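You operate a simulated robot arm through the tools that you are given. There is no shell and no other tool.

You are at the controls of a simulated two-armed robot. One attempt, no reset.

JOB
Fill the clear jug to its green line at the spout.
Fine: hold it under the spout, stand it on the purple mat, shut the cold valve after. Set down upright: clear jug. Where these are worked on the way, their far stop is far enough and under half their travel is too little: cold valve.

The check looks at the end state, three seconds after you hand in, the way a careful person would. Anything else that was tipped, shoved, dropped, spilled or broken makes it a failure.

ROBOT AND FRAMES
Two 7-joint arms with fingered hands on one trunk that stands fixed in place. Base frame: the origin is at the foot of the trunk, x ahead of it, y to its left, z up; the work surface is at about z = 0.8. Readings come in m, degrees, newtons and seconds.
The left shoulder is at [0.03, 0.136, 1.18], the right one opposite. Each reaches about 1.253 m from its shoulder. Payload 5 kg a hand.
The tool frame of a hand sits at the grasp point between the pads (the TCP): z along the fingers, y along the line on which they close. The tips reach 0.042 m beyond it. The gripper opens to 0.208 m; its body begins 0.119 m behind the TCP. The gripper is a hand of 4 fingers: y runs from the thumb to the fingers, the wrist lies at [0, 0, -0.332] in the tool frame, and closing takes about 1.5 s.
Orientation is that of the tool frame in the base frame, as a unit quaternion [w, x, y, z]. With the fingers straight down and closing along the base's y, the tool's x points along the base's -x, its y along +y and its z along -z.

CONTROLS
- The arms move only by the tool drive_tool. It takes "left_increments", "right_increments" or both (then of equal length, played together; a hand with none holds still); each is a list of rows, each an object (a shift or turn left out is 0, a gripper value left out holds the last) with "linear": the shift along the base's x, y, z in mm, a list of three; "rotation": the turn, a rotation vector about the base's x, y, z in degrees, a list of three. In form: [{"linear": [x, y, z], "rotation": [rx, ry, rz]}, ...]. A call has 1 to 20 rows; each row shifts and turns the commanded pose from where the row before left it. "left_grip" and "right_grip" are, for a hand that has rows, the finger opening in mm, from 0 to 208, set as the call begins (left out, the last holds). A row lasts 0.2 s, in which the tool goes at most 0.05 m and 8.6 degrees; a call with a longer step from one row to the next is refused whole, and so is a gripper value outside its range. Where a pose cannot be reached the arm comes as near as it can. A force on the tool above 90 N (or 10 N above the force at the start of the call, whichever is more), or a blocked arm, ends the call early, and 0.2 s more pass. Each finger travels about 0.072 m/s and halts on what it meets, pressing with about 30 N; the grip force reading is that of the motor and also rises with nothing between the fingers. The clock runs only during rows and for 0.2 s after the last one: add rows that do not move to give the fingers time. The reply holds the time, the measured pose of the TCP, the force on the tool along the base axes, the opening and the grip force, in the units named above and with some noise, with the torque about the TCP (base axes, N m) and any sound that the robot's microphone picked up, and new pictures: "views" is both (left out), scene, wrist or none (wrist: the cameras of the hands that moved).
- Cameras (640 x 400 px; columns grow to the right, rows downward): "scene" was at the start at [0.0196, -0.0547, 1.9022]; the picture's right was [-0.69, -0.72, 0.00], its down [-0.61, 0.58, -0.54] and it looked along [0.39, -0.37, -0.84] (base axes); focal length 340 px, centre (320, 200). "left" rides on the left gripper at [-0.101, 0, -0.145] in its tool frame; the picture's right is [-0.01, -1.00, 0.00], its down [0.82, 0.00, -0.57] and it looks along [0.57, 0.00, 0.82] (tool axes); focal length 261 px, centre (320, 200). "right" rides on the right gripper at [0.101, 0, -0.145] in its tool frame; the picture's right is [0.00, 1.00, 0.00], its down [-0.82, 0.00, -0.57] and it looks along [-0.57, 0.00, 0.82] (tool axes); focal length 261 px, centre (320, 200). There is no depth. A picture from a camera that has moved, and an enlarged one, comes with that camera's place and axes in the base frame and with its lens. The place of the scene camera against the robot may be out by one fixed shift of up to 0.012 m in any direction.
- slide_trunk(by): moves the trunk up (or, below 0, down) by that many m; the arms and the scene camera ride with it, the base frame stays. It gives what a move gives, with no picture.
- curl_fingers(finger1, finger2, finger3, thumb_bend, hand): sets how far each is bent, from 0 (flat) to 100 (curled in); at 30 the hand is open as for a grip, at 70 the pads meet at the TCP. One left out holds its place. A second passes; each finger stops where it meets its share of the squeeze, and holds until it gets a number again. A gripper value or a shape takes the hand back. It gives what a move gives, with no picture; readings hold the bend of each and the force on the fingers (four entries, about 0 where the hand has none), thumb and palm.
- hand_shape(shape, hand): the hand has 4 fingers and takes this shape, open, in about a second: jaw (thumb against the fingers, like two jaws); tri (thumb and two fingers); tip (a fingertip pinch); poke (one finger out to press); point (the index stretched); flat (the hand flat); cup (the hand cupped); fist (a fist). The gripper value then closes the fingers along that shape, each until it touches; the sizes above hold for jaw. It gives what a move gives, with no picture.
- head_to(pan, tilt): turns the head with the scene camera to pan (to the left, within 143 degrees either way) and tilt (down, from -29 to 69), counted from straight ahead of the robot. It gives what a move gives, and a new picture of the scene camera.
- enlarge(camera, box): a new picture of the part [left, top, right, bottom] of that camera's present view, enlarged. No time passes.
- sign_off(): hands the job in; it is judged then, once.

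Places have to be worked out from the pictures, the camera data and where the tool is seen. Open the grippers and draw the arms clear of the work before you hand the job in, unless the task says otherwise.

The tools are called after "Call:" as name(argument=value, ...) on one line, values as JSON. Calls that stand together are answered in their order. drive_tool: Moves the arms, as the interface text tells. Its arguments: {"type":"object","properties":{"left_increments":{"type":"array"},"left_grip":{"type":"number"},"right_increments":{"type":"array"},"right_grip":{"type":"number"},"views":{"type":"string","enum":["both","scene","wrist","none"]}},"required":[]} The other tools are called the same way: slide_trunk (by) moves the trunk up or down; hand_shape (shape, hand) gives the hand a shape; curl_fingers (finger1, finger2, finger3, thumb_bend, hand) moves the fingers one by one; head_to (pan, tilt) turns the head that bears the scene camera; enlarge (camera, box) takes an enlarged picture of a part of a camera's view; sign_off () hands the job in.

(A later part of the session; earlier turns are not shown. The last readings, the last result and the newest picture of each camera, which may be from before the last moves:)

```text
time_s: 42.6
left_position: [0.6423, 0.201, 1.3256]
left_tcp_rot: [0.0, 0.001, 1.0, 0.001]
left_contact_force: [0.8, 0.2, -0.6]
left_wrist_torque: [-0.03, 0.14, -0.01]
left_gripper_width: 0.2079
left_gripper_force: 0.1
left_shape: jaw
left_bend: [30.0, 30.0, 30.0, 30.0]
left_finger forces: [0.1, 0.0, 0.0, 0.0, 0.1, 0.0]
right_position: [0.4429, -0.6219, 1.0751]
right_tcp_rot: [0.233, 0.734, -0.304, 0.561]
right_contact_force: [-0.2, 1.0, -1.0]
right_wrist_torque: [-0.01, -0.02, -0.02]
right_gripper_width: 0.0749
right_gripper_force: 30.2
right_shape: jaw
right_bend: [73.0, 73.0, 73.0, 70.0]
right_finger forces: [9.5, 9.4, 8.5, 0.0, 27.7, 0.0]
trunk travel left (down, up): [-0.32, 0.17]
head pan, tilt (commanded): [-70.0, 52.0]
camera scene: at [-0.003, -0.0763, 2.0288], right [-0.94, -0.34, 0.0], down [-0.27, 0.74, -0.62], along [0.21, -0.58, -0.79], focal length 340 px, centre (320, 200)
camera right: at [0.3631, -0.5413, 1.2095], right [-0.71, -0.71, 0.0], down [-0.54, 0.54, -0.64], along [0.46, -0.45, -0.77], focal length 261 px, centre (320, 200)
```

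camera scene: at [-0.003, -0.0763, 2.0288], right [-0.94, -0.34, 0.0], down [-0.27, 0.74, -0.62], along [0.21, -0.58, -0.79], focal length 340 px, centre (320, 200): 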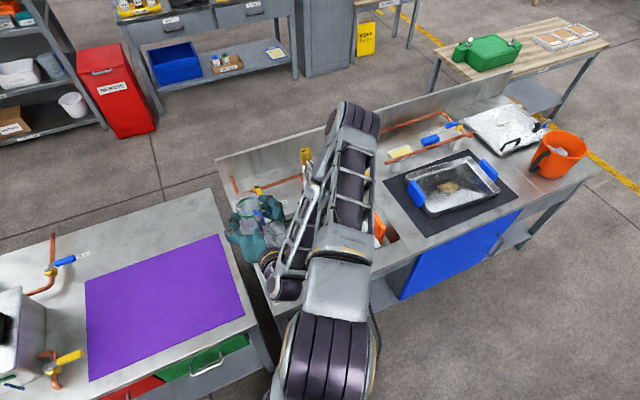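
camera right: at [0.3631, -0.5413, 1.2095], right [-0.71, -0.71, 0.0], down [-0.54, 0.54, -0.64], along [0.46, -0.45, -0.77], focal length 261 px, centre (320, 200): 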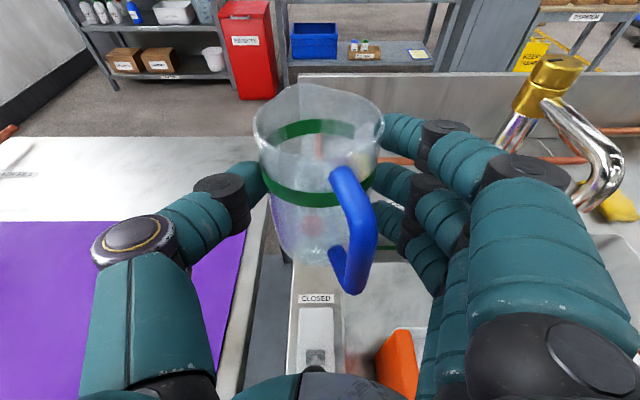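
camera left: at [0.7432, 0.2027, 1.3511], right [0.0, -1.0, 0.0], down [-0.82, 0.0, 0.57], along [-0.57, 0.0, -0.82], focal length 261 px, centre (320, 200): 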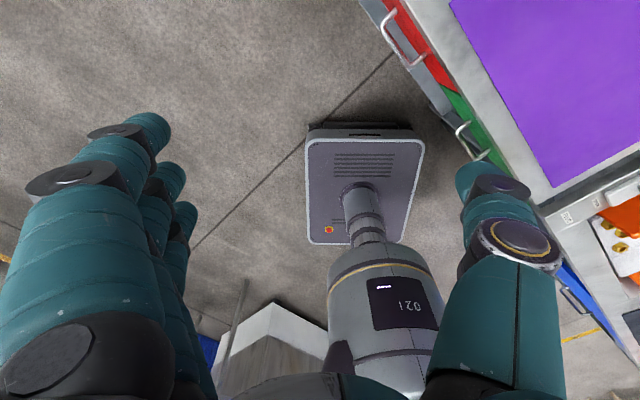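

Retraced cleanly. Now I'll carry the jug to the mat spot at about H = 0.86, R = -0.10, and come down to just above it.

Call:
drive_tool(right_increments=[{"linear": [30, 16, 0]}, {"linear": [38, 20, 0]}, {"linear": [40, 21, 0]}, {"linear": [40, 21, 0]}, {"linear": [40, 22, 0]}, {"linear": [40, 22, -20]}, {"linear": [0, 0, -35]}, {"linear": [0, 0, -40]}, {"linear": [0, 0, -40]}, {"linear": [0, 0, -30]}, {"linear": [0, 0, -10]}], views="both")

```text
time_s: 45.0
left_position: [0.6424, 0.2007, 1.3266]
left_tcp_rot: [0.0, -0.001, 1.0, 0.0]
left_contact_force: [0.3, -0.4, 0.8]
left_wrist_torque: [-0.01, 0.01, 0.02]
left_gripper_width: 0.2081
left_gripper_force: 0.0
left_shape: jaw
left_bend: [30.0, 30.0, 30.0, 30.0]
left_finger forces: [0.0, 0.0, 0.1, 0.1, 0.0, 0.0]
right_position: [0.6709, -0.5011, 0.8996]
right_tcp_rot: [0.233, 0.733, -0.303, 0.562]
right_contact_force: [0.2, 0.0, -0.5]
right_wrist_torque: [0.04, 0.05, -0.01]
right_gripper_width: 0.0748
right_gripper_force: 29.9
right_shape: jaw
right_bend: [73.0, 73.0, 73.0, 70.0]
right_finger forces: [9.4, 9.4, 8.4, 0.1, 27.5, 0.0]
trunk travel left (down, up): [-0.32, 0.17]
head pan, tilt (commanded): [-70.0, 52.0]
camera scene: at [-0.0048, -0.0769, 2.0288], right [-0.94, -0.34, 0.0], down [-0.27, 0.74, -0.62], along [0.21, -0.58, -0.79], focal length 340 px, centre (320, 200)
camera right: at [0.5913, -0.4212, 1.0347], right [-0.71, -0.71, -0.01], down [-0.54, 0.54, -0.64], along [0.46, -0.45, -0.77], focal length 261 px, centre (320, 200)
```

scene: 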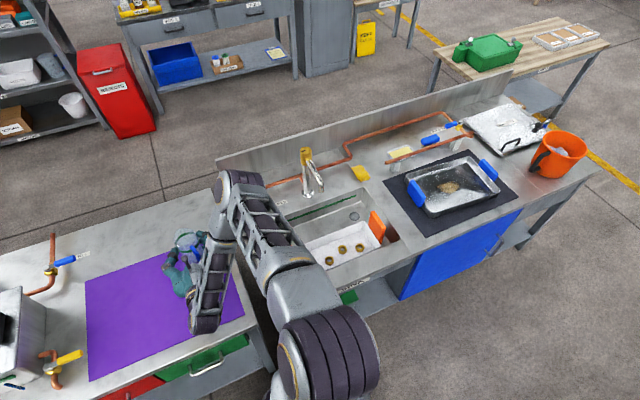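
right: 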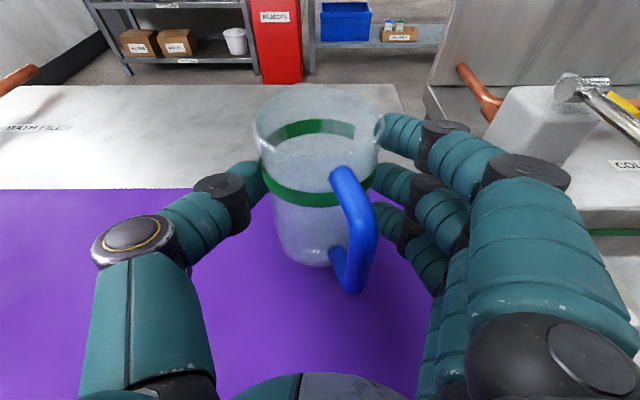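

The jug is over the mat about 17 mm up. I'll lower it gently and watch for touchdown.

Call:
drive_tool(right_increments=[{"linear": [0, 0, -5]}, {"linear": [0, 0, -4]}, {"linear": [0, 0, -3]}, {}], views="none")

Call:
drive_tool(right_increments=[{"linear": [0, 0, -2]}, {"linear": [0, 0, -1]}, {}], views="wrist")

```text
time_s: 46.0
left_position: [0.6405, 0.2009, 1.3276]
left_tcp_rot: [0.0, 0.0, 1.0, 0.0]
left_contact_force: [0.4, 0.8, -0.3]
left_wrist_torque: [0.02, -0.01, -0.04]
left_gripper_width: 0.2078
left_gripper_force: 0.0
left_shape: jaw
left_bend: [30.0, 30.0, 30.0, 30.0]
left_finger forces: [0.1, 0.0, 0.0, 0.0, 0.0, 0.1]
right_position: [0.6703, -0.5012, 0.8893]
right_tcp_rot: [0.231, 0.734, -0.303, 0.562]
right_contact_force: [0.5, 0.1, -0.4]
right_wrist_torque: [0.02, 0.02, -0.02]
right_gripper_width: 0.0745
right_gripper_force: 30.2
right_shape: jaw
right_bend: [73.0, 73.0, 73.0, 70.0]
right_finger forces: [9.4, 9.3, 8.4, 0.0, 27.5, 0.0]
trunk travel left (down, up): [-0.32, 0.17]
head pan, tilt (commanded): [-70.0, 52.0]
```

```text
time_s: 46.8
left_position: [0.6424, 0.1999, 1.3262]
left_tcp_rot: [0.0, 0.0, 1.0, 0.001]
left_contact_force: [0.1, 0.2, 0.1]
left_wrist_torque: [-0.01, -0.02, 0.01]
left_gripper_width: 0.208
left_gripper_force: 0.1
left_shape: jaw
left_bend: [30.0, 30.0, 30.0, 30.0]
left_finger forces: [0.1, 0.0, 0.0, 0.0, 0.0, 0.0]
right_position: [0.6714, -0.501, 0.8845]
right_tcp_rot: [0.233, 0.733, -0.305, 0.561]
right_contact_force: [-0.8, 0.5, -0.2]
right_wrist_torque: [0.01, -0.01, -0.01]
right_gripper_width: 0.0746
right_gripper_force: 29.9
right_shape: jaw
right_bend: [73.0, 73.0, 73.0, 70.0]
right_finger forces: [9.3, 9.2, 8.4, 0.0, 27.5, 0.0]
trunk travel left (down, up): [-0.32, 0.17]
head pan, tilt (commanded): [-70.0, 52.0]
camera right: at [0.5909, -0.421, 1.0199], right [-0.71, -0.71, -0.01], down [-0.54, 0.54, -0.64], along [0.46, -0.45, -0.77], focal length 261 px, centre (320, 200)
```

right: 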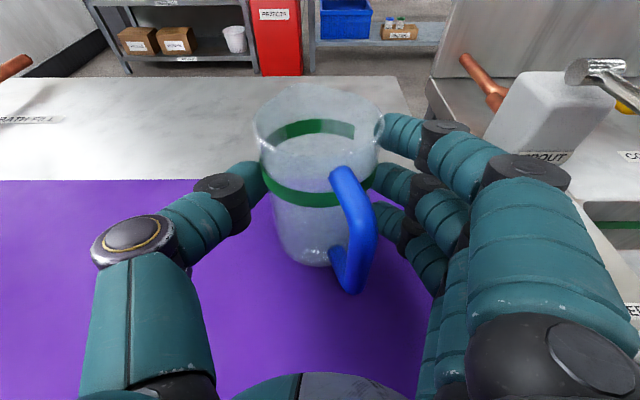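

No clear touchdown yet at z = 0.8845, so I'll go down another millimetre at a time.

Call:
drive_tool(right_increments=[{"linear": [0, 0, -1]}, {"linear": [0, 0, -1]}, {}], views="none")

Call:
drive_tool(right_increments=[{"linear": [0, 0, -1]}, {}, {}], views="none")

```text
time_s: 47.6
left_position: [0.6404, 0.2016, 1.3271]
left_tcp_rot: [0.001, 0.0, 1.0, 0.0]
left_contact_force: [-0.3, -0.2, 0.1]
left_wrist_torque: [0.0, 0.03, -0.02]
left_gripper_width: 0.2082
left_gripper_force: 0.1
left_shape: jaw
left_bend: [30.0, 30.0, 30.0, 30.0]
left_finger forces: [0.0, 0.0, 0.0, 0.1, 0.0, 0.0]
right_position: [0.6711, -0.5011, 0.8835]
right_tcp_rot: [0.232, 0.733, -0.303, 0.563]
right_contact_force: [-0.7, 1.0, 4.9]
right_wrist_torque: [-0.18, -0.21, 0.0]
right_gripper_width: 0.0749
right_gripper_force: 30.3
right_shape: jaw
right_bend: [74.0, 73.0, 73.0, 70.0]
right_finger forces: [10.0, 9.3, 7.7, 0.0, 28.0, 0.1]
trunk travel left (down, up): [-0.32, 0.17]
head pan, tilt (commanded): [-70.0, 52.0]
```

```text
time_s: 48.4
left_position: [0.6406, 0.2007, 1.3278]
left_tcp_rot: [0.0, 0.0, 1.0, -0.001]
left_contact_force: [0.2, 1.0, 0.5]
left_wrist_torque: [0.01, -0.01, -0.03]
left_gripper_width: 0.2079
left_gripper_force: 0.0
left_shape: jaw
left_bend: [30.0, 30.0, 30.0, 30.0]
left_finger forces: [0.1, 0.0, 0.1, 0.0, 0.0, 0.1]
right_position: [0.6696, -0.5009, 0.8844]
right_tcp_rot: [0.233, 0.733, -0.304, 0.563]
right_contact_force: [-1.2, 3.3, 10.9]
right_wrist_torque: [-0.29, -0.48, 0.07]
right_gripper_width: 0.0746
right_gripper_force: 30.2
right_shape: jaw
right_bend: [74.0, 73.0, 73.0, 70.0]
right_finger forces: [10.8, 9.0, 6.8, 0.0, 29.3, 0.1]
trunk travel left (down, up): [-0.32, 0.17]
head pan, tilt (commanded): [-70.0, 52.0]
```

Touchdown at z ≈ 0.8835 (10.9 N). I'll ease up 1.5 mm to unload it and then open the hand to 120 mm.

Call:
drive_tool(right_increments=[{"linear": [0, 0, 1.5]}, {}], views="none")

Call:
drive_tool(right_grip=125, right_increments=[{}, {}, {}, {}], views="both")

```text
time_s: 49.0
left_position: [0.6413, 0.2012, 1.3268]
left_tcp_rot: [0.0, 0.0, 1.0, 0.0]
left_contact_force: [0.3, -0.7, 0.2]
left_wrist_torque: [0.05, -0.01, 0.03]
left_gripper_width: 0.2081
left_gripper_force: 0.1
left_shape: jaw
left_bend: [30.0, 30.0, 30.0, 30.0]
left_finger forces: [0.0, 0.1, 0.1, 0.1, 0.0, 0.1]
right_position: [0.6707, -0.5017, 0.8837]
right_tcp_rot: [0.232, 0.734, -0.304, 0.562]
right_contact_force: [0.9, 0.9, 4.7]
right_wrist_torque: [-0.13, -0.28, 0.03]
right_gripper_width: 0.0748
right_gripper_force: 29.8
right_shape: jaw
right_bend: [74.0, 73.0, 73.0, 70.0]
right_finger forces: [10.7, 9.1, 6.9, 0.0, 28.5, 0.0]
trunk travel left (down, up): [-0.32, 0.17]
head pan, tilt (commanded): [-70.0, 52.0]
```

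```text
time_s: 50.0
left_position: [0.6407, 0.201, 1.3267]
left_tcp_rot: [0.0, 0.0, 1.0, 0.0]
left_contact_force: [-0.3, -1.5, -0.1]
left_wrist_torque: [-0.02, 0.01, 0.01]
left_gripper_width: 0.2077
left_gripper_force: 0.1
left_shape: jaw
left_bend: [30.0, 30.0, 30.0, 30.0]
left_finger forces: [0.0, 0.0, 0.1, 0.0, 0.0, 0.0]
right_position: [0.6704, -0.5017, 0.8832]
right_tcp_rot: [0.232, 0.734, -0.304, 0.562]
right_contact_force: [0.3, -1.2, -0.1]
right_wrist_torque: [-0.01, 0.01, 0.0]
right_gripper_width: 0.1243
right_gripper_force: 0.0
right_shape: jaw
right_bend: [32.0, 32.0, 32.0, 70.0]
right_finger forces: [0.1, 0.1, 0.0, 0.1, 0.0, 0.0]
trunk travel left (down, up): [-0.32, 0.17]
head pan, tilt (commanded): [-70.0, 52.0]
camera scene: at [-0.0052, -0.0771, 2.0288], right [-0.94, -0.34, 0.0], down [-0.27, 0.74, -0.62], along [0.21, -0.58, -0.79], focal length 340 px, centre (320, 200)
camera right: at [0.5898, -0.4206, 1.0186], right [-0.71, -0.71, -0.01], down [-0.54, 0.54, -0.64], along [0.46, -0.45, -0.77], focal length 261 px, centre (320, 200)
```

scene: 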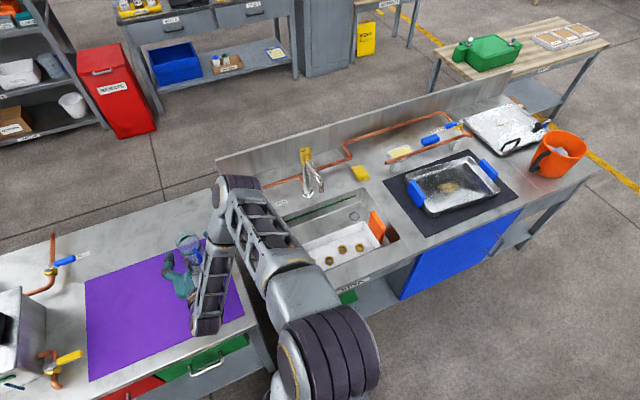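
right: 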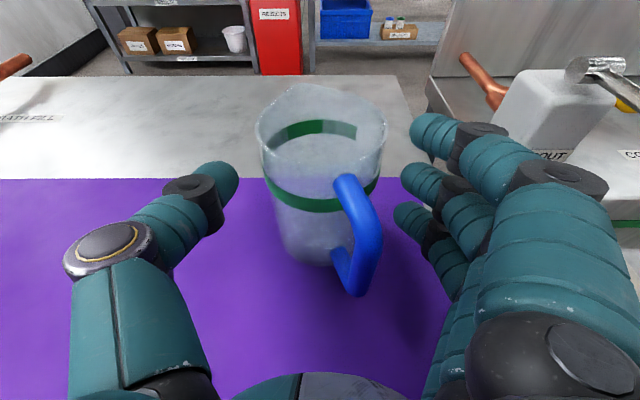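

The jug stands on the mat, free of the hand. I'll back the hand straight out and then rise, so I can prepare it for the valve.

Call:
drive_tool(right_increments=[{"linear": [-12, 12, 0]}, {"linear": [-18, 18, 0]}, {"linear": [-20, 20, 0]}, {"linear": [-20, 20, 0]}, {"linear": [-15, 15, 0]}, {"linear": [0, 0, 30]}, {"linear": [0, 0, 45]}, {"linear": [0, 0, 45]}, {"linear": [0, 0, 45]}, {"linear": [0, 0, 35]}], views="both")

Call:
hand_shape(shape="poke", hand="right")

```text
time_s: 52.2
left_position: [0.6414, 0.2025, 1.3262]
left_tcp_rot: [0.001, 0.0, 1.0, 0.0]
left_contact_force: [-0.4, 0.9, 0.0]
left_wrist_torque: [-0.09, -0.02, 0.03]
left_gripper_width: 0.208
left_gripper_force: 0.1
left_shape: jaw
left_bend: [30.0, 30.0, 30.0, 30.0]
left_finger forces: [0.0, 0.0, 0.1, 0.0, 0.0, 0.1]
right_position: [0.586, -0.4174, 1.0829]
right_tcp_rot: [0.232, 0.734, -0.303, 0.562]
right_contact_force: [0.2, 0.3, -1.2]
right_wrist_torque: [-0.01, -0.06, -0.01]
right_gripper_width: 0.1246
right_gripper_force: 0.0
right_shape: jaw
right_bend: [32.0, 32.0, 32.0, 70.0]
right_finger forces: [0.1, 0.1, 0.1, 0.0, 0.0, 0.1]
trunk travel left (down, up): [-0.32, 0.17]
head pan, tilt (commanded): [-70.0, 52.0]
camera scene: at [-0.0056, -0.076, 2.0288], right [-0.94, -0.34, 0.0], down [-0.27, 0.74, -0.62], along [0.21, -0.58, -0.79], focal length 340 px, centre (320, 200)
camera right: at [0.5058, -0.3361, 1.2185], right [-0.71, -0.71, 0.0], down [-0.54, 0.54, -0.64], along [0.46, -0.45, -0.77], focal length 261 px, centre (320, 200)
```

scene: 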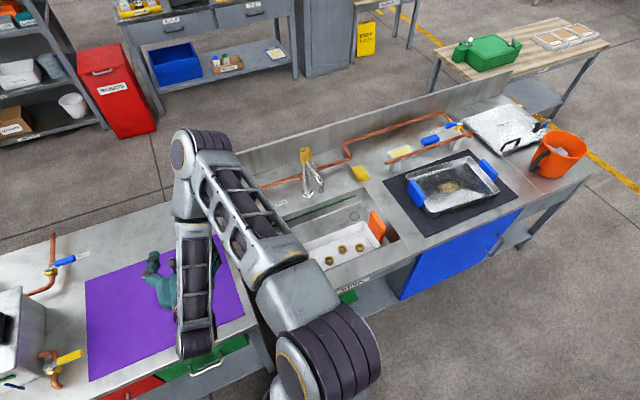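
right: 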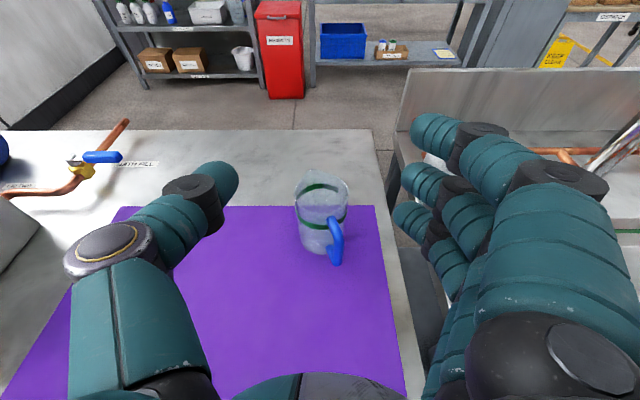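

```text
time_s: 53.1
left_position: [0.6407, 0.1999, 1.3275]
left_tcp_rot: [0.0, 0.0, 1.0, 0.0]
left_contact_force: [-0.2, -0.3, -0.3]
left_wrist_torque: [0.0, 0.01, -0.02]
left_gripper_width: 0.2082
left_gripper_force: 0.0
left_shape: jaw
left_bend: [30.0, 30.0, 30.0, 30.0]
left_finger forces: [0.0, 0.0, 0.0, 0.1, 0.0, 0.0]
right_position: [0.5866, -0.417, 1.083]
right_tcp_rot: [0.232, 0.733, -0.303, 0.563]
right_contact_force: [0.6, -0.2, -0.7]
right_wrist_torque: [0.0, 0.03, -0.02]
right_gripper_width: 0.0001
right_gripper_force: 0.0
right_shape: poke
right_bend: [100.0, 100.0, 100.0, 45.0]
right_finger forces: [0.0, 0.0, 0.0, 0.0, 0.1, 0.0]
trunk travel left (down, up): [-0.32, 0.17]
head pan, tilt (commanded): [-70.0, 52.0]
```

The jug stands alone and upright on the mat. I'll check what the "poke" shape looks like.

Call:
enlarge(camera="right", box=[0, 0, 640, 400])

```text
1.00 times, centred on (320, 200) of right (not enlarged: the box is as wide or as high as the picture)
camera zoom: at [0.506, -0.3366, 1.2177], right [-0.71, -0.71, -0.01], down [-0.54, 0.54, -0.64], along [0.46, -0.45, -0.77], focal length 261 px, centre (320, 200)
```

zoom: 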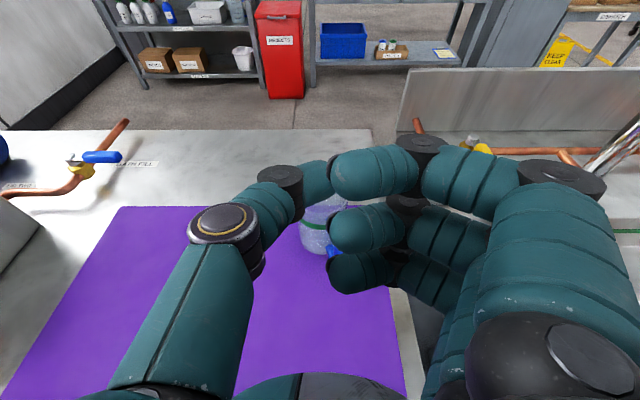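

The fingers may still be moving; I'll let a second pass and look again.

Call:
drive_tool(right_increments=[{}, {}, {}, {}, {}], views="wrist")

```text
time_s: 54.3
left_position: [0.6416, 0.2001, 1.327]
left_tcp_rot: [0.0, 0.0, 1.0, 0.0]
left_contact_force: [-0.2, 0.2, -0.5]
left_wrist_torque: [-0.01, 0.03, -0.02]
left_gripper_width: 0.208
left_gripper_force: 0.0
left_shape: jaw
left_bend: [30.0, 30.0, 30.0, 30.0]
left_finger forces: [0.0, 0.0, 0.0, 0.0, 0.0, 0.1]
right_position: [0.5869, -0.4165, 1.084]
right_tcp_rot: [0.232, 0.734, -0.304, 0.562]
right_contact_force: [-0.3, 0.4, 0.3]
right_wrist_torque: [-0.03, 0.0, -0.02]
right_gripper_width: 0.0
right_gripper_force: 0.0
right_shape: poke
right_bend: [100.0, 100.0, 100.0, 45.0]
right_finger forces: [0.0, 0.0, 0.1, 0.0, 0.0, 0.0]
trunk travel left (down, up): [-0.32, 0.17]
head pan, tilt (commanded): [-70.0, 52.0]
camera right: at [0.5062, -0.3366, 1.2178], right [-0.71, -0.71, -0.01], down [-0.54, 0.54, -0.64], along [0.46, -0.45, -0.77], focal length 261 px, centre (320, 200)
```

right: 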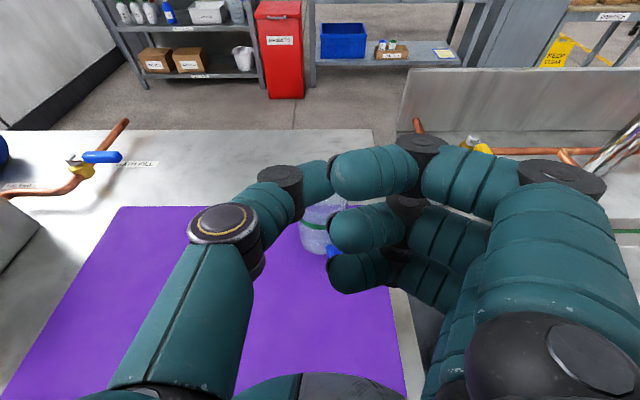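

"Poke" merely closes the fist. I'll try "point", which should leave the index finger straight.

Call:
hand_shape(shape="point", hand="right")

Call:
enlarge(camera="right", box=[0, 0, 640, 400])

```text
time_s: 55.2
left_position: [0.6399, 0.2016, 1.3276]
left_tcp_rot: [0.0, 0.0, 1.0, 0.0]
left_contact_force: [0.9, -1.5, 0.8]
left_wrist_torque: [0.0, 0.01, 0.02]
left_gripper_width: 0.2078
left_gripper_force: 0.1
left_shape: jaw
left_bend: [30.0, 30.0, 30.0, 30.0]
left_finger forces: [0.0, 0.0, 0.0, 0.0, 0.0, 0.0]
right_position: [0.5867, -0.4175, 1.0823]
right_tcp_rot: [0.232, 0.734, -0.304, 0.562]
right_contact_force: [-0.9, -0.5, -0.2]
right_wrist_torque: [0.01, 0.01, 0.0]
right_gripper_width: 0.2015
right_gripper_force: 0.0
right_shape: point
right_bend: [70.0, 100.0, 100.0, 93.0]
right_finger forces: [0.1, 0.0, 0.0, 0.0, 0.0, 0.0]
trunk travel left (down, up): [-0.32, 0.17]
head pan, tilt (commanded): [-70.0, 52.0]
```

```text
1.00 times, centred on (320, 200) of right (not enlarged: the box is as wide or as high as the picture)
camera zoom: at [0.5062, -0.3366, 1.2178], right [-0.71, -0.71, -0.01], down [-0.54, 0.54, -0.64], along [0.46, -0.45, -0.77], focal length 261 px, centre (320, 200)
```

zoom: 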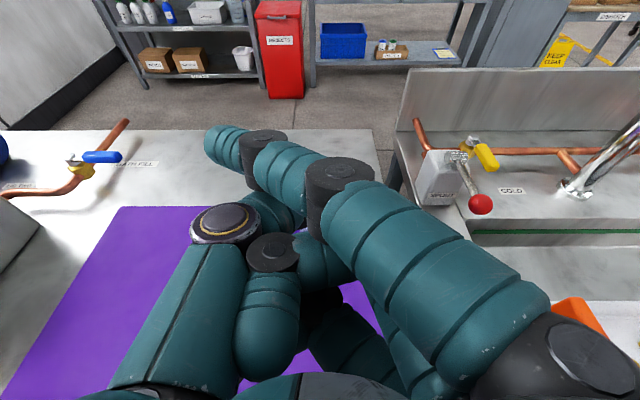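

"Point" leaves the top finger stretched but slanted. I'll set the fingers one by one: index half open, the other fingers and the thumb curled in, for a slim pusher.

Call:
curl_fingers(hand="right", finger1=50, finger2=100, finger3=100, thumb_bend=100)

Call:
enlarge(camera="right", box=[0, 0, 640, 400])

```text
time_s: 56.2
left_position: [0.6405, 0.2004, 1.3277]
left_tcp_rot: [0.0, 0.0, 1.0, -0.001]
left_contact_force: [0.9, 0.4, 0.4]
left_wrist_torque: [-0.01, 0.02, 0.0]
left_gripper_width: 0.2082
left_gripper_force: 0.0
left_shape: jaw
left_bend: [30.0, 30.0, 30.0, 30.0]
left_finger forces: [0.0, 0.0, 0.0, 0.0, 0.0, 0.1]
right_position: [0.5868, -0.4171, 1.0823]
right_tcp_rot: [0.231, 0.734, -0.303, 0.562]
right_contact_force: [-0.7, 0.3, 1.1]
right_wrist_torque: [0.01, -0.02, 0.0]
right_gripper_width: 0.0578
right_gripper_force: 0.1
right_shape: fingers
right_bend: [50.0, 100.0, 100.0, 94.0]
right_finger forces: [0.1, 0.0, 0.1, 0.0, 0.0, 0.0]
trunk travel left (down, up): [-0.32, 0.17]
head pan, tilt (commanded): [-70.0, 52.0]
```

```text
1.00 times, centred on (320, 200) of right (not enlarged: the box is as wide or as high as the picture)
camera zoom: at [0.5061, -0.3367, 1.2178], right [-0.71, -0.71, -0.01], down [-0.54, 0.54, -0.64], along [0.46, -0.45, -0.77], focal length 261 px, centre (320, 200)
```

zoom: 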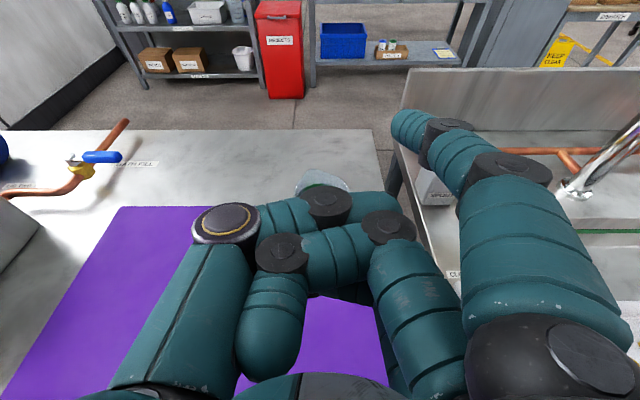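

I see a better way to work the valve: use jaw shape as a loose fork from the front, with the thumb left of the handle and the fingers right, coming in over the sink's left half between the red lever and the spout. I'll put the hand back to jaw and move it there high up.

Call:
hand_shape(shape="jaw", hand="right")

Call:
drive_tool(right_grip=70, right_increments=[{"linear": [0, 0, 30], "rotation": [3.53, 3.53, 0]}, {"linear": [-10, -20, 20], "rotation": [3.53, 3.53, 0]}, {"linear": [-30, -38, 0], "rotation": [3.53, 3.53, 0]}, {"linear": [-30, -38, 0], "rotation": [0, 0, 5.35]}, {"linear": [-30, -38, 0], "rotation": [0, 0, 5.35]}, {"linear": [-30, -38, 0], "rotation": [0, 0, 5.35]}, {"linear": [-30, -38, 0], "rotation": [0, 0, 5.35]}, {"linear": [-28, -36, 0]}, {"linear": [-20, -28, 0]}], views="both")

```text
time_s: 57.1
left_position: [0.6406, 0.2006, 1.326]
left_tcp_rot: [0.0, 0.001, 1.0, 0.0]
left_contact_force: [0.2, -0.4, -0.5]
left_wrist_torque: [0.0, -0.03, 0.03]
left_gripper_width: 0.2079
left_gripper_force: 0.1
left_shape: jaw
left_bend: [30.0, 30.0, 30.0, 30.0]
left_finger forces: [0.1, 0.0, 0.1, 0.0, 0.0, 0.0]
right_position: [0.587, -0.4165, 1.0828]
right_tcp_rot: [0.232, 0.733, -0.303, 0.562]
right_contact_force: [0.1, -0.1, -0.6]
right_wrist_torque: [-0.04, 0.02, 0.03]
right_gripper_width: 0.2079
right_gripper_force: 0.0
right_shape: jaw
right_bend: [30.0, 30.0, 30.0, 30.0]
right_finger forces: [0.1, 0.0, 0.0, 0.0, 0.0, 0.1]
trunk travel left (down, up): [-0.32, 0.17]
head pan, tilt (commanded): [-70.0, 52.0]
```

```text
time_s: 59.1
left_position: [0.6408, 0.2002, 1.3269]
left_tcp_rot: [0.0, 0.0, 1.0, 0.0]
left_contact_force: [-2.0, -0.4, 0.1]
left_wrist_torque: [0.05, -0.05, -0.03]
left_gripper_width: 0.2081
left_gripper_force: 0.0
left_shape: jaw
left_bend: [30.0, 30.0, 30.0, 30.0]
left_finger forces: [0.0, 0.0, 0.0, 0.0, 0.0, 0.0]
right_position: [0.3849, -0.6985, 1.1277]
right_tcp_rot: [0.102, 0.848, -0.178, 0.489]
right_contact_force: [0.6, -0.1, -0.8]
right_wrist_torque: [-0.02, -0.01, -0.02]
right_gripper_width: 0.0703
right_gripper_force: 0.0
right_shape: jaw
right_bend: [73.0, 73.0, 73.0, 70.0]
right_finger forces: [0.1, 0.0, 0.1, 0.1, 0.1, 0.0]
right hand out of reach, approached as far as the arm can: row 4, 5
trunk travel left (down, up): [-0.32, 0.17]
head pan, tilt (commanded): [-70.0, 52.0]
camera scene: at [-0.0065, -0.0782, 2.0287], right [-0.94, -0.34, 0.0], down [-0.27, 0.74, -0.62], along [0.21, -0.58, -0.79], focal length 340 px, centre (320, 200)
camera right: at [0.3165, -0.6682, 1.2862], right [-0.4, -0.92, -0.01], down [-0.83, 0.36, -0.42], along [0.39, -0.16, -0.91], focal length 261 px, centre (320, 200)
```

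scene: 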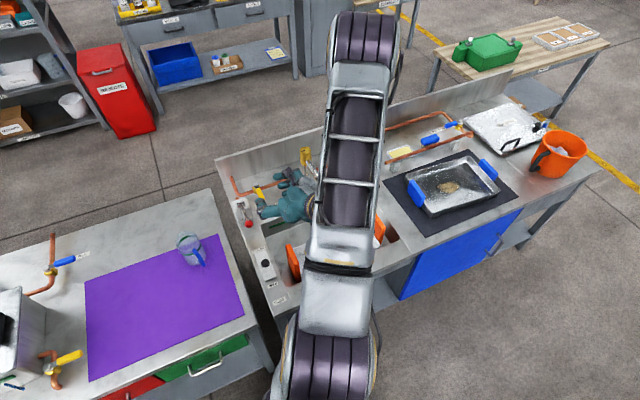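
right: 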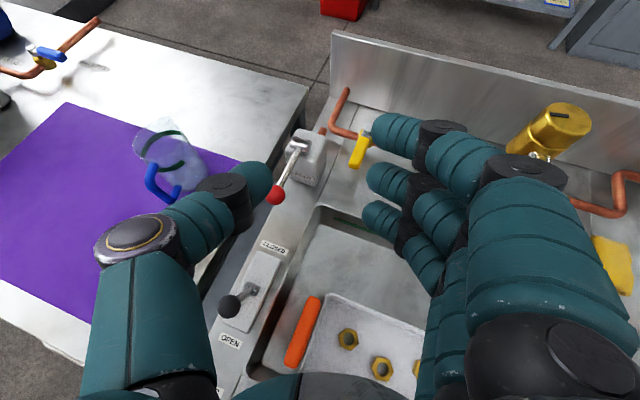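

I'm there with the right orientation (tilt 60°, azimuth about -24°), and the jug is still upright on the mat. I'll zoom in on the valve from here.

Call:
enlarge(camera="right", box=[270, 70, 430, 220])

Call:
enlarge(camera="scene", box=[220, 140, 330, 240])

```text
2.67 times, centred on (350, 145) of right
camera zoom: at [0.3165, -0.6682, 1.2862], right [-0.4, -0.92, -0.01], down [-0.83, 0.36, -0.42], along [0.39, -0.16, -0.91], focal length 695 px, centre (240, 347)
```

zoom: 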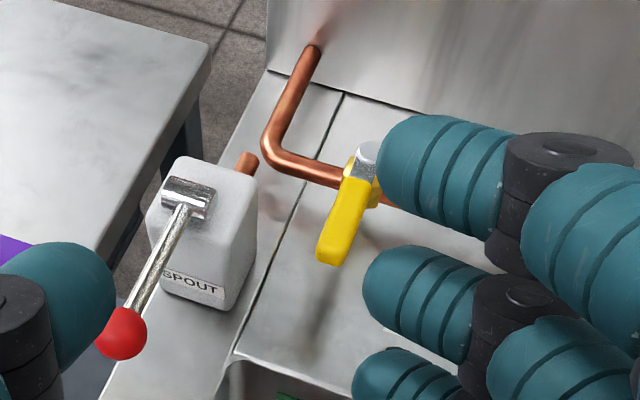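

```text
4.00 times, centred on (275, 190) of scene
camera zoom: at [-0.0065, -0.0782, 2.0287], right [-0.94, -0.34, 0.0], down [-0.27, 0.74, -0.62], along [0.21, -0.58, -0.79], focal length 1360 px, centre (500, 240)
```

zoom: 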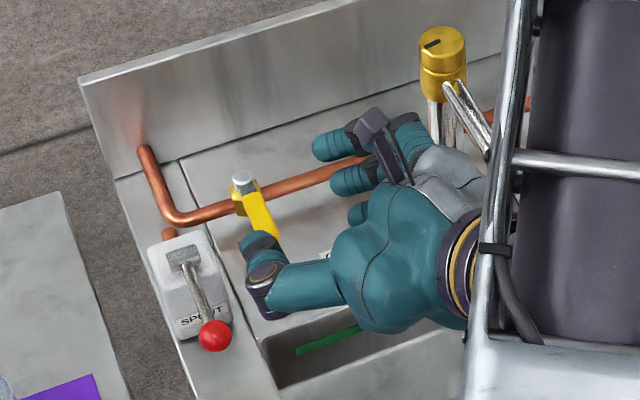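

The handle runs from pivot (0.599, -0.895) to tip (0.535, -0.834) at z ≈ 0.865, about 25 mm wide. I'll lower the hand to a pre-contact pose about 0.1 m short of it.

Call:
drive_tool(right_increments=[{"linear": [9, -22, -30]}, {"linear": [10, -23, -36]}, {"linear": [10, -23, -36]}, {"linear": [10, -23, -36]}, {"linear": [9, -22, -38]}], views="both")

```text
time_s: 60.3
left_position: [0.6412, 0.198, 1.3279]
left_tcp_rot: [0.0, -0.001, 1.0, 0.001]
left_contact_force: [0.5, -0.3, -0.8]
left_wrist_torque: [0.06, 0.03, 0.0]
left_gripper_width: 0.208
left_gripper_force: 0.1
left_shape: jaw
left_bend: [30.0, 30.0, 30.0, 30.0]
left_finger forces: [0.1, 0.0, 0.0, 0.0, 0.1, 0.0]
right_position: [0.4349, -0.8099, 0.9519]
right_tcp_rot: [0.101, 0.848, -0.177, 0.49]
right_contact_force: [-0.4, -1.4, 0.2]
right_wrist_torque: [0.1, 0.01, 0.11]
right_gripper_width: 0.0702
right_gripper_force: 0.1
right_shape: jaw
right_bend: [73.0, 73.0, 73.0, 70.0]
right_finger forces: [0.0, 0.0, 0.1, 0.0, 0.0, 0.0]
trunk travel left (down, up): [-0.32, 0.17]
head pan, tilt (commanded): [-70.0, 52.0]
camera scene: at [-0.0047, -0.0788, 2.0287], right [-0.94, -0.34, 0.0], down [-0.27, 0.74, -0.61], along [0.21, -0.58, -0.79], focal length 340 px, centre (320, 200)
camera right: at [0.3664, -0.7807, 1.111], right [-0.4, -0.92, -0.01], down [-0.83, 0.37, -0.42], along [0.39, -0.17, -0.91], focal length 261 px, centre (320, 200)
```

scene: 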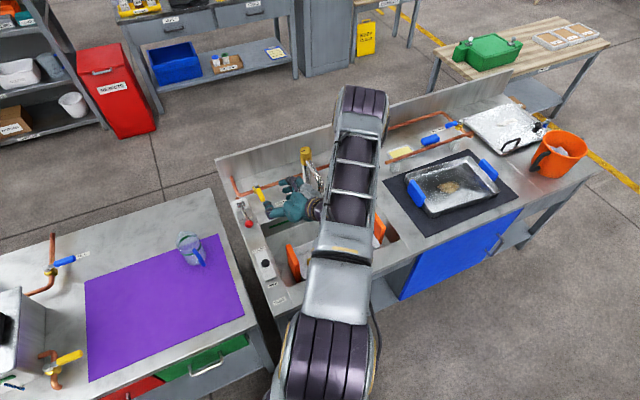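
right: 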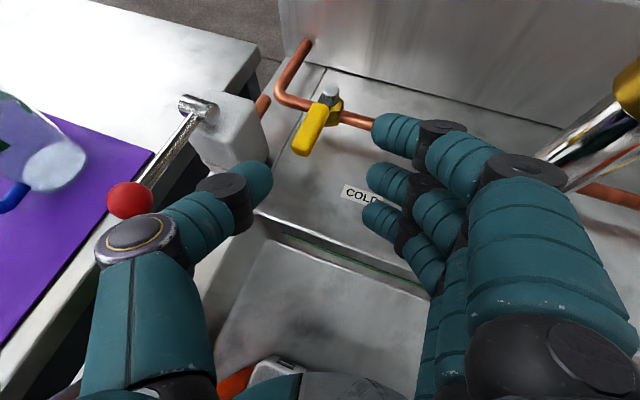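

The fork lines up: thumb will pass left of the yellow handle and fingers right. I'll advance forward and down to straddle it.

Call:
drive_tool(right_increments=[{"linear": [0, 0, -25]}, {"linear": [18, -8, -25]}, {"linear": [20, -9, -20]}, {"linear": [20, -9, -8]}], views="wrist")

Call:
enlarge(camera="right", box=[220, 60, 440, 240])

```text
time_s: 61.3
left_position: [0.6428, 0.1999, 1.3266]
left_tcp_rot: [0.001, 0.0, 1.0, 0.0]
left_contact_force: [1.2, -1.0, 1.7]
left_wrist_torque: [0.03, 0.11, -0.03]
left_gripper_width: 0.2078
left_gripper_force: 0.1
left_shape: jaw
left_bend: [30.0, 30.0, 30.0, 30.0]
left_finger forces: [0.0, 0.1, 0.0, 0.0, 0.0, 0.0]
right_position: [0.4926, -0.8342, 0.8735]
right_tcp_rot: [0.102, 0.848, -0.178, 0.489]
right_contact_force: [0.2, 0.4, 0.3]
right_wrist_torque: [0.02, -0.05, 0.03]
right_gripper_width: 0.0702
right_gripper_force: 0.1
right_shape: jaw
right_bend: [73.0, 73.0, 73.0, 70.0]
right_finger forces: [0.1, 0.0, 0.1, 0.1, 0.1, 0.0]
trunk travel left (down, up): [-0.32, 0.17]
head pan, tilt (commanded): [-70.0, 52.0]
camera right: at [0.4248, -0.805, 1.0328], right [-0.4, -0.92, -0.01], down [-0.83, 0.37, -0.42], along [0.39, -0.17, -0.91], focal length 261 px, centre (320, 200)
```

right: 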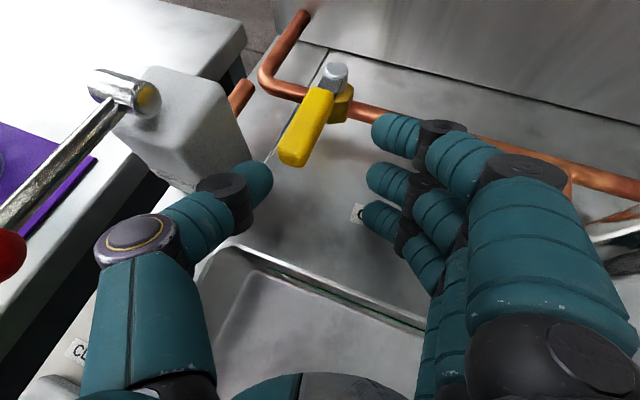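

```text
2.22 times, centred on (330, 150) of right
camera zoom: at [0.4248, -0.805, 1.0328], right [-0.4, -0.92, -0.01], down [-0.83, 0.37, -0.42], along [0.39, -0.17, -0.91], focal length 579 px, centre (298, 311)
```

zoom: 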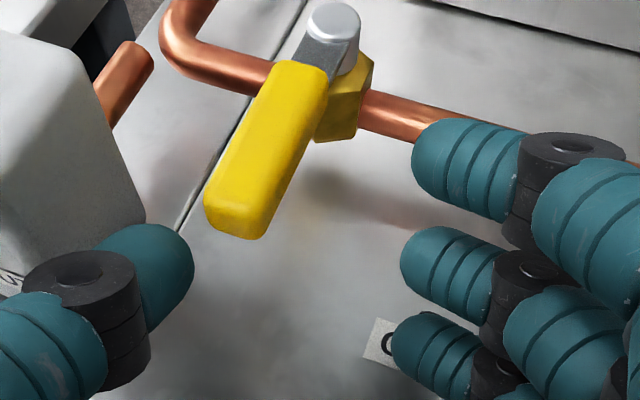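

The thumb needs another 33 mm forward, and moving along the hand's axis also takes it slightly left, clear of both the handle and the white lever box. I'll shift 4 mm left and then ease forward.

Call:
drive_tool(right_increments=[{"linear": [1.6, 3.7, 0]}, {"linear": [10, -4.4, 0]}, {"linear": [10, -4.4, 0]}, {"linear": [10, -4.4, 0]}], views="wrist")

Call:
enlarge(camera="right", box=[190, 60, 440, 260])

Call:
enlarge(camera="scene", box=[220, 160, 310, 240])

```text
time_s: 62.3
left_position: [0.6415, 0.2003, 1.3265]
left_tcp_rot: [0.001, 0.0, 1.0, -0.001]
left_contact_force: [1.3, -0.7, -0.4]
left_wrist_torque: [0.02, 0.02, -0.01]
left_gripper_width: 0.2079
left_gripper_force: 0.1
left_shape: jaw
left_bend: [30.0, 30.0, 30.0, 30.0]
left_finger forces: [0.0, 0.0, 0.0, 0.0, 0.0, 0.0]
right_position: [0.5236, -0.8436, 0.8735]
right_tcp_rot: [0.101, 0.848, -0.177, 0.489]
right_contact_force: [0.1, -0.4, 0.7]
right_wrist_torque: [0.0, -0.03, -0.01]
right_gripper_width: 0.0704
right_gripper_force: 0.2
right_shape: jaw
right_bend: [73.0, 73.0, 73.0, 70.0]
right_finger forces: [0.1, 0.0, 0.0, 0.1, 0.1, 0.1]
trunk travel left (down, up): [-0.32, 0.17]
head pan, tilt (commanded): [-70.0, 52.0]
camera right: at [0.4561, -0.8146, 1.0331], right [-0.4, -0.92, -0.01], down [-0.83, 0.37, -0.42], along [0.39, -0.17, -0.91], focal length 261 px, centre (320, 200)
```

right: 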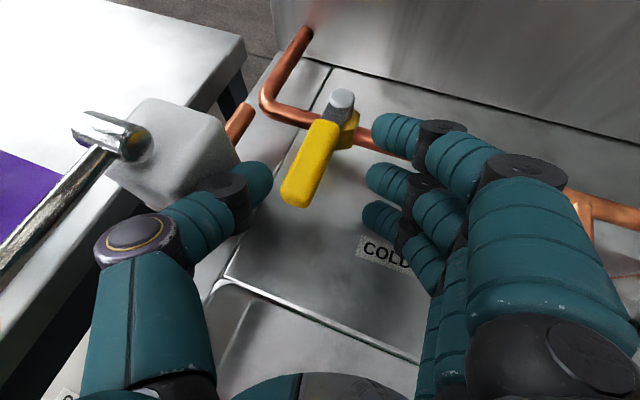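

```text
2.00 times, centred on (315, 160) of right
camera zoom: at [0.4561, -0.8146, 1.0331], right [-0.4, -0.92, -0.01], down [-0.83, 0.37, -0.42], along [0.39, -0.17, -0.91], focal length 521 px, centre (330, 280)
```

zoom: 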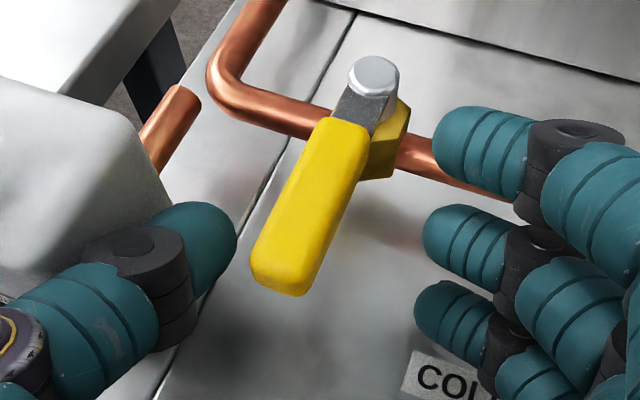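

```text
5.00 times, centred on (265, 200) of scene
camera zoom: at [-0.0045, -0.0774, 2.0287], right [-0.94, -0.34, 0.0], down [-0.27, 0.74, -0.62], along [0.21, -0.58, -0.79], focal length 1701 px, centre (595, 200)
```

zoom: 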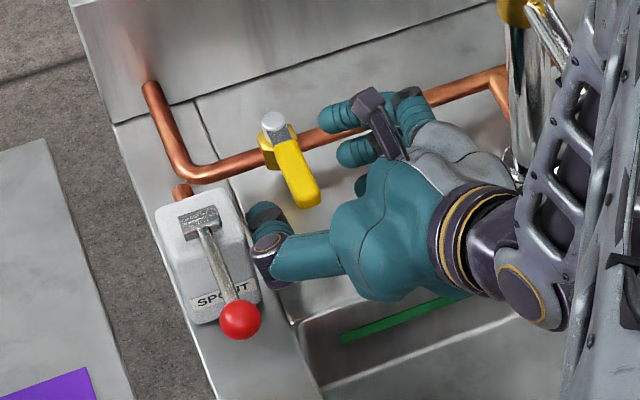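

The handle now sits between thumb and fingers with no contact. I'll try the usual opening direction first, pushing the handle toward the spout side with the thumb about 15° along its arc, and see whether it yields.

Call:
drive_tool(right_increments=[{"linear": [-5, -5.5, 0]}, {"linear": [-5.5, -5.5, 0]}, {"linear": [-8, -5, 0], "rotation": [0, 0, -2.7]}, {"linear": [-8.6, -4.7, 0], "rotation": [0, 0, -2.7]}], views="wrist")

Call:
enlarge(camera="right", box=[190, 60, 440, 260])

```text
time_s: 63.3
left_position: [0.6404, 0.1997, 1.3253]
left_tcp_rot: [0.0, 0.0, 1.0, 0.0]
left_contact_force: [-1.7, 1.1, 0.3]
left_wrist_torque: [0.01, -0.03, 0.0]
left_gripper_width: 0.208
left_gripper_force: 0.0
left_shape: jaw
left_bend: [30.0, 30.0, 30.0, 30.0]
left_finger forces: [0.0, 0.1, 0.1, 0.0, 0.1, 0.0]
right_position: [0.499, -0.8646, 0.8723]
right_tcp_rot: [0.124, 0.839, -0.217, 0.484]
right_contact_force: [1.0, 0.1, 0.0]
right_wrist_torque: [-0.02, 0.01, 0.01]
right_gripper_width: 0.0709
right_gripper_force: 0.0
right_shape: jaw
right_bend: [73.0, 73.0, 73.0, 70.0]
right_finger forces: [0.0, 0.1, 0.1, 0.1, 1.1, 0.1]
trunk travel left (down, up): [-0.32, 0.17]
head pan, tilt (commanded): [-70.0, 52.0]
camera right: at [0.4328, -0.8288, 1.0331], right [-0.49, -0.87, -0.01], down [-0.79, 0.44, -0.42], along [0.37, -0.2, -0.91], focal length 261 px, centre (320, 200)
```

right: 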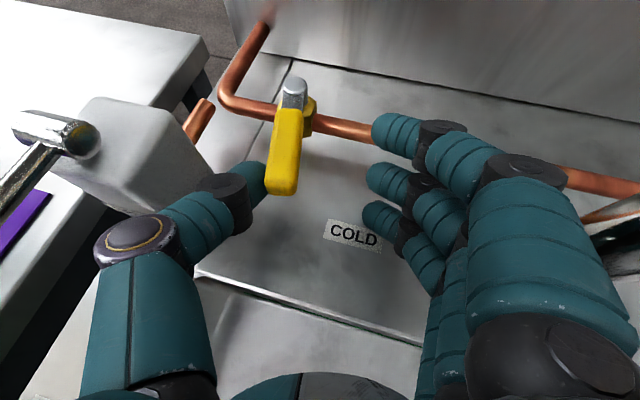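

```text
2.00 times, centred on (315, 160) of right
camera zoom: at [0.4328, -0.8288, 1.0331], right [-0.49, -0.87, -0.01], down [-0.79, 0.44, -0.42], along [0.37, -0.2, -0.91], focal length 521 px, centre (330, 280)
```

zoom: 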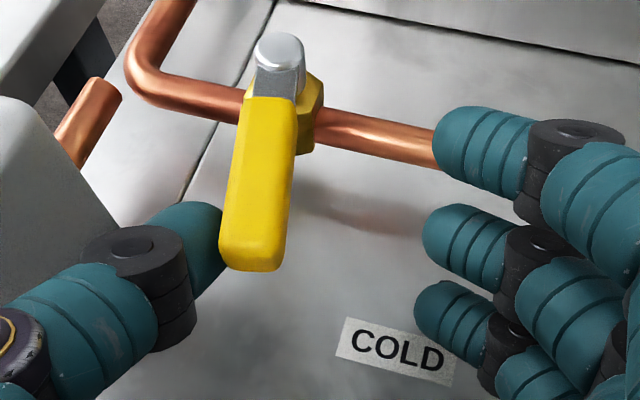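

The handle is yielding under a light thumb force (about 1 N), so this is the right direction. I'll continue along the arc to roughly 60° and check.

Call:
drive_tool(right_increments=[{"linear": [-5.6, -6, 0], "rotation": [0, 0, -2.7]}, {"linear": [-5.6, -6, 0], "rotation": [0, 0, -2.7]}, {"linear": [-3.1, -6.2, 0], "rotation": [0, 0, -2.7]}, {"linear": [-3.1, -6.2, 0], "rotation": [0, 0, -2.7]}, {"linear": [-0.6, -6, 0], "rotation": [0, 0, -2.7]}, {"linear": [-0.6, -6, 0], "rotation": [0, 0, -2.7]}], views="both")

Call:
enlarge(camera="scene", box=[220, 140, 350, 240])

```text
time_s: 64.7
left_position: [0.6409, 0.2009, 1.3274]
left_tcp_rot: [0.0, -0.001, 1.0, 0.0]
left_contact_force: [0.5, 0.4, -0.2]
left_wrist_torque: [0.0, 0.02, -0.02]
left_gripper_width: 0.2082
left_gripper_force: 0.1
left_shape: jaw
left_bend: [30.0, 30.0, 30.0, 30.0]
left_finger forces: [0.0, 0.0, 0.0, 0.1, 0.0, 0.0]
right_position: [0.4783, -0.9013, 0.8714]
right_tcp_rot: [0.192, 0.8, -0.333, 0.461]
right_contact_force: [-0.2, 1.5, 0.5]
right_wrist_torque: [0.04, 0.04, 0.09]
right_gripper_width: 0.0708
right_gripper_force: 0.1
right_shape: jaw
right_bend: [73.0, 73.0, 73.0, 70.0]
right_finger forces: [0.0, 0.1, 0.0, 0.0, 1.5, 0.0]
trunk travel left (down, up): [-0.32, 0.17]
head pan, tilt (commanded): [-70.0, 52.0]
camera scene: at [-0.005, -0.0771, 2.0288], right [-0.94, -0.34, 0.0], down [-0.27, 0.74, -0.62], along [0.21, -0.58, -0.79], focal length 340 px, centre (320, 200)
camera right: at [0.4263, -0.8483, 1.0315], right [-0.71, -0.7, -0.01], down [-0.64, 0.65, -0.42], along [0.3, -0.3, -0.91], focal length 261 px, centre (320, 200)
```

scene: 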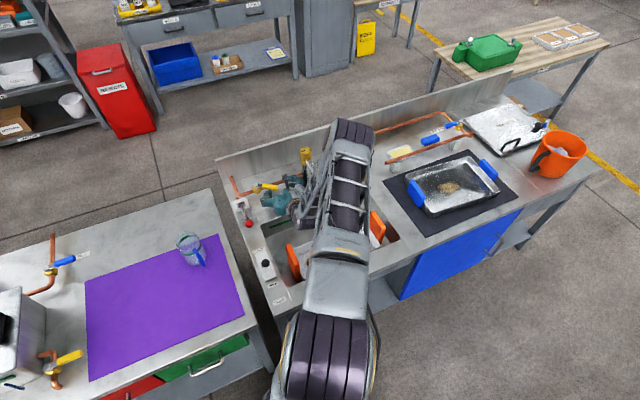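
right: 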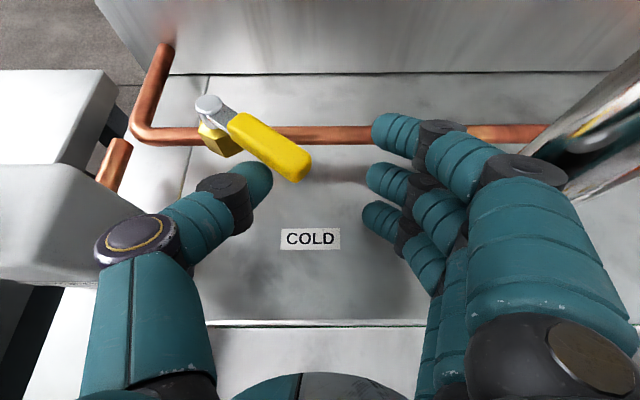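

```text
4.00 times, centred on (285, 190) of scene
camera zoom: at [-0.005, -0.0771, 2.0288], right [-0.94, -0.34, 0.0], down [-0.27, 0.74, -0.62], along [0.21, -0.58, -0.79], focal length 1360 px, centre (460, 240)
```

zoom: 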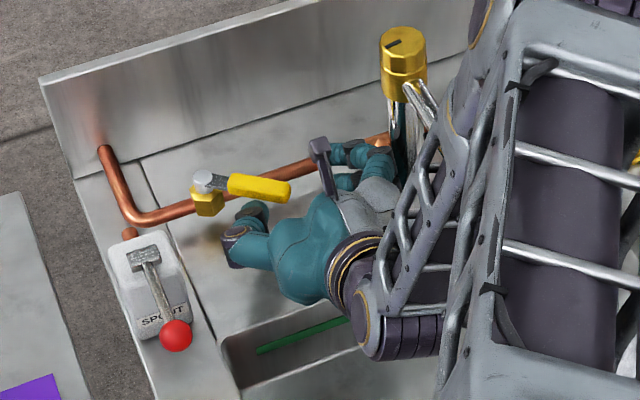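

The handle has turned about 55° and still moves lightly. I'll push on along the arc to the far stop.

Call:
drive_tool(right_increments=[{"linear": [1.7, -5, 0], "rotation": [0, 0, -2.5]}, {"linear": [1.7, -5, 0], "rotation": [0, 0, -2.5]}, {"linear": [2.7, -3.8, 0], "rotation": [0, 0, -2.5]}, {"linear": [2.8, -3.6, 0], "rotation": [0, 0, -2.5]}, {"linear": [2.2, -2.1, 0]}, {"linear": [2.2, -2.1, 0]}], views="both")

Call:
enlarge(camera="scene", box=[220, 140, 350, 240])

```text
time_s: 66.1
left_position: [0.6401, 0.2004, 1.3272]
left_tcp_rot: [0.0, 0.0, 1.0, 0.0]
left_contact_force: [-0.3, 1.2, 0.0]
left_wrist_torque: [0.0, -0.02, 0.01]
left_gripper_width: 0.2081
left_gripper_force: 0.1
left_shape: jaw
left_bend: [30.0, 30.0, 30.0, 30.0]
left_finger forces: [0.0, 0.0, 0.1, 0.0, 0.0, 0.0]
right_position: [0.4916, -0.9232, 0.873]
right_tcp_rot: [0.231, 0.768, -0.401, 0.443]
right_contact_force: [-1.7, 0.8, -0.4]
right_wrist_torque: [-0.03, 0.05, 0.03]
right_gripper_width: 0.0694
right_gripper_force: 0.1
right_shape: jaw
right_bend: [73.0, 73.0, 73.0, 70.0]
right_finger forces: [0.0, 0.0, 0.0, 0.0, 2.1, 0.1]
trunk travel left (down, up): [-0.32, 0.17]
head pan, tilt (commanded): [-70.0, 52.0]
camera scene: at [-0.005, -0.0772, 2.0288], right [-0.94, -0.34, 0.0], down [-0.27, 0.74, -0.62], along [0.21, -0.58, -0.79], focal length 340 px, centre (320, 200)
camera right: at [0.4498, -0.8621, 1.0321], right [-0.82, -0.57, -0.01], down [-0.51, 0.75, -0.42], along [0.24, -0.35, -0.91], focal length 261 px, centre (320, 200)
```

scene: 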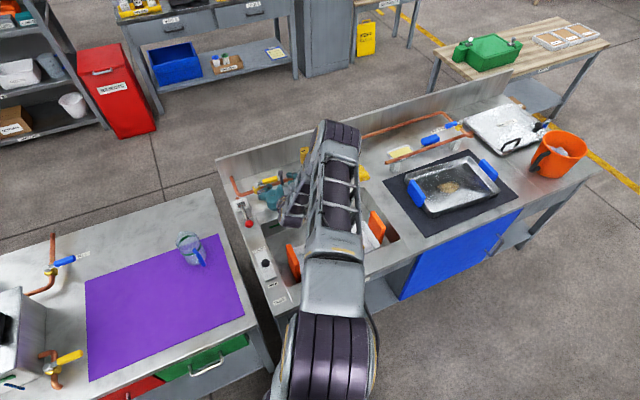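
right: 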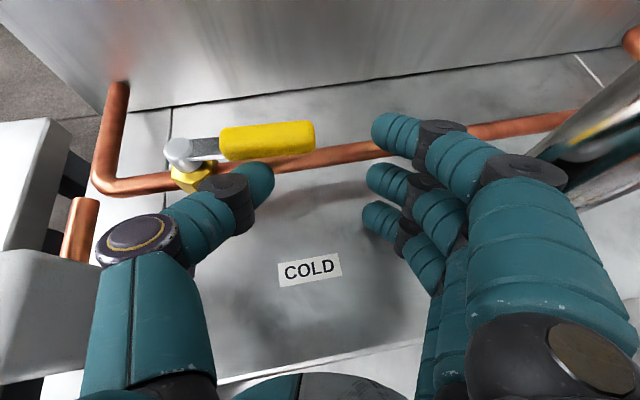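

```text
4.00 times, centred on (285, 190) of scene
camera zoom: at [-0.005, -0.0772, 2.0288], right [-0.94, -0.34, 0.0], down [-0.27, 0.74, -0.62], along [0.21, -0.58, -0.79], focal length 1360 px, centre (460, 240)
```

zoom: 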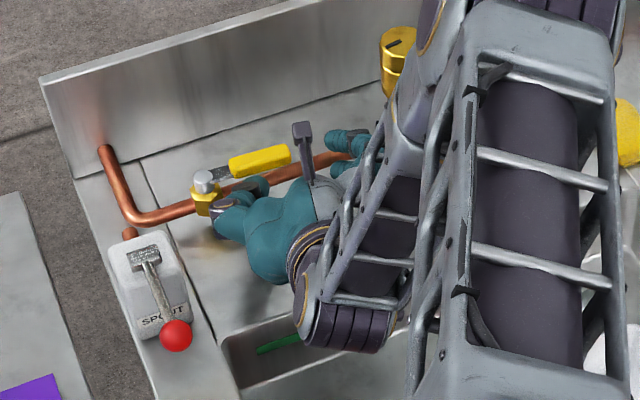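

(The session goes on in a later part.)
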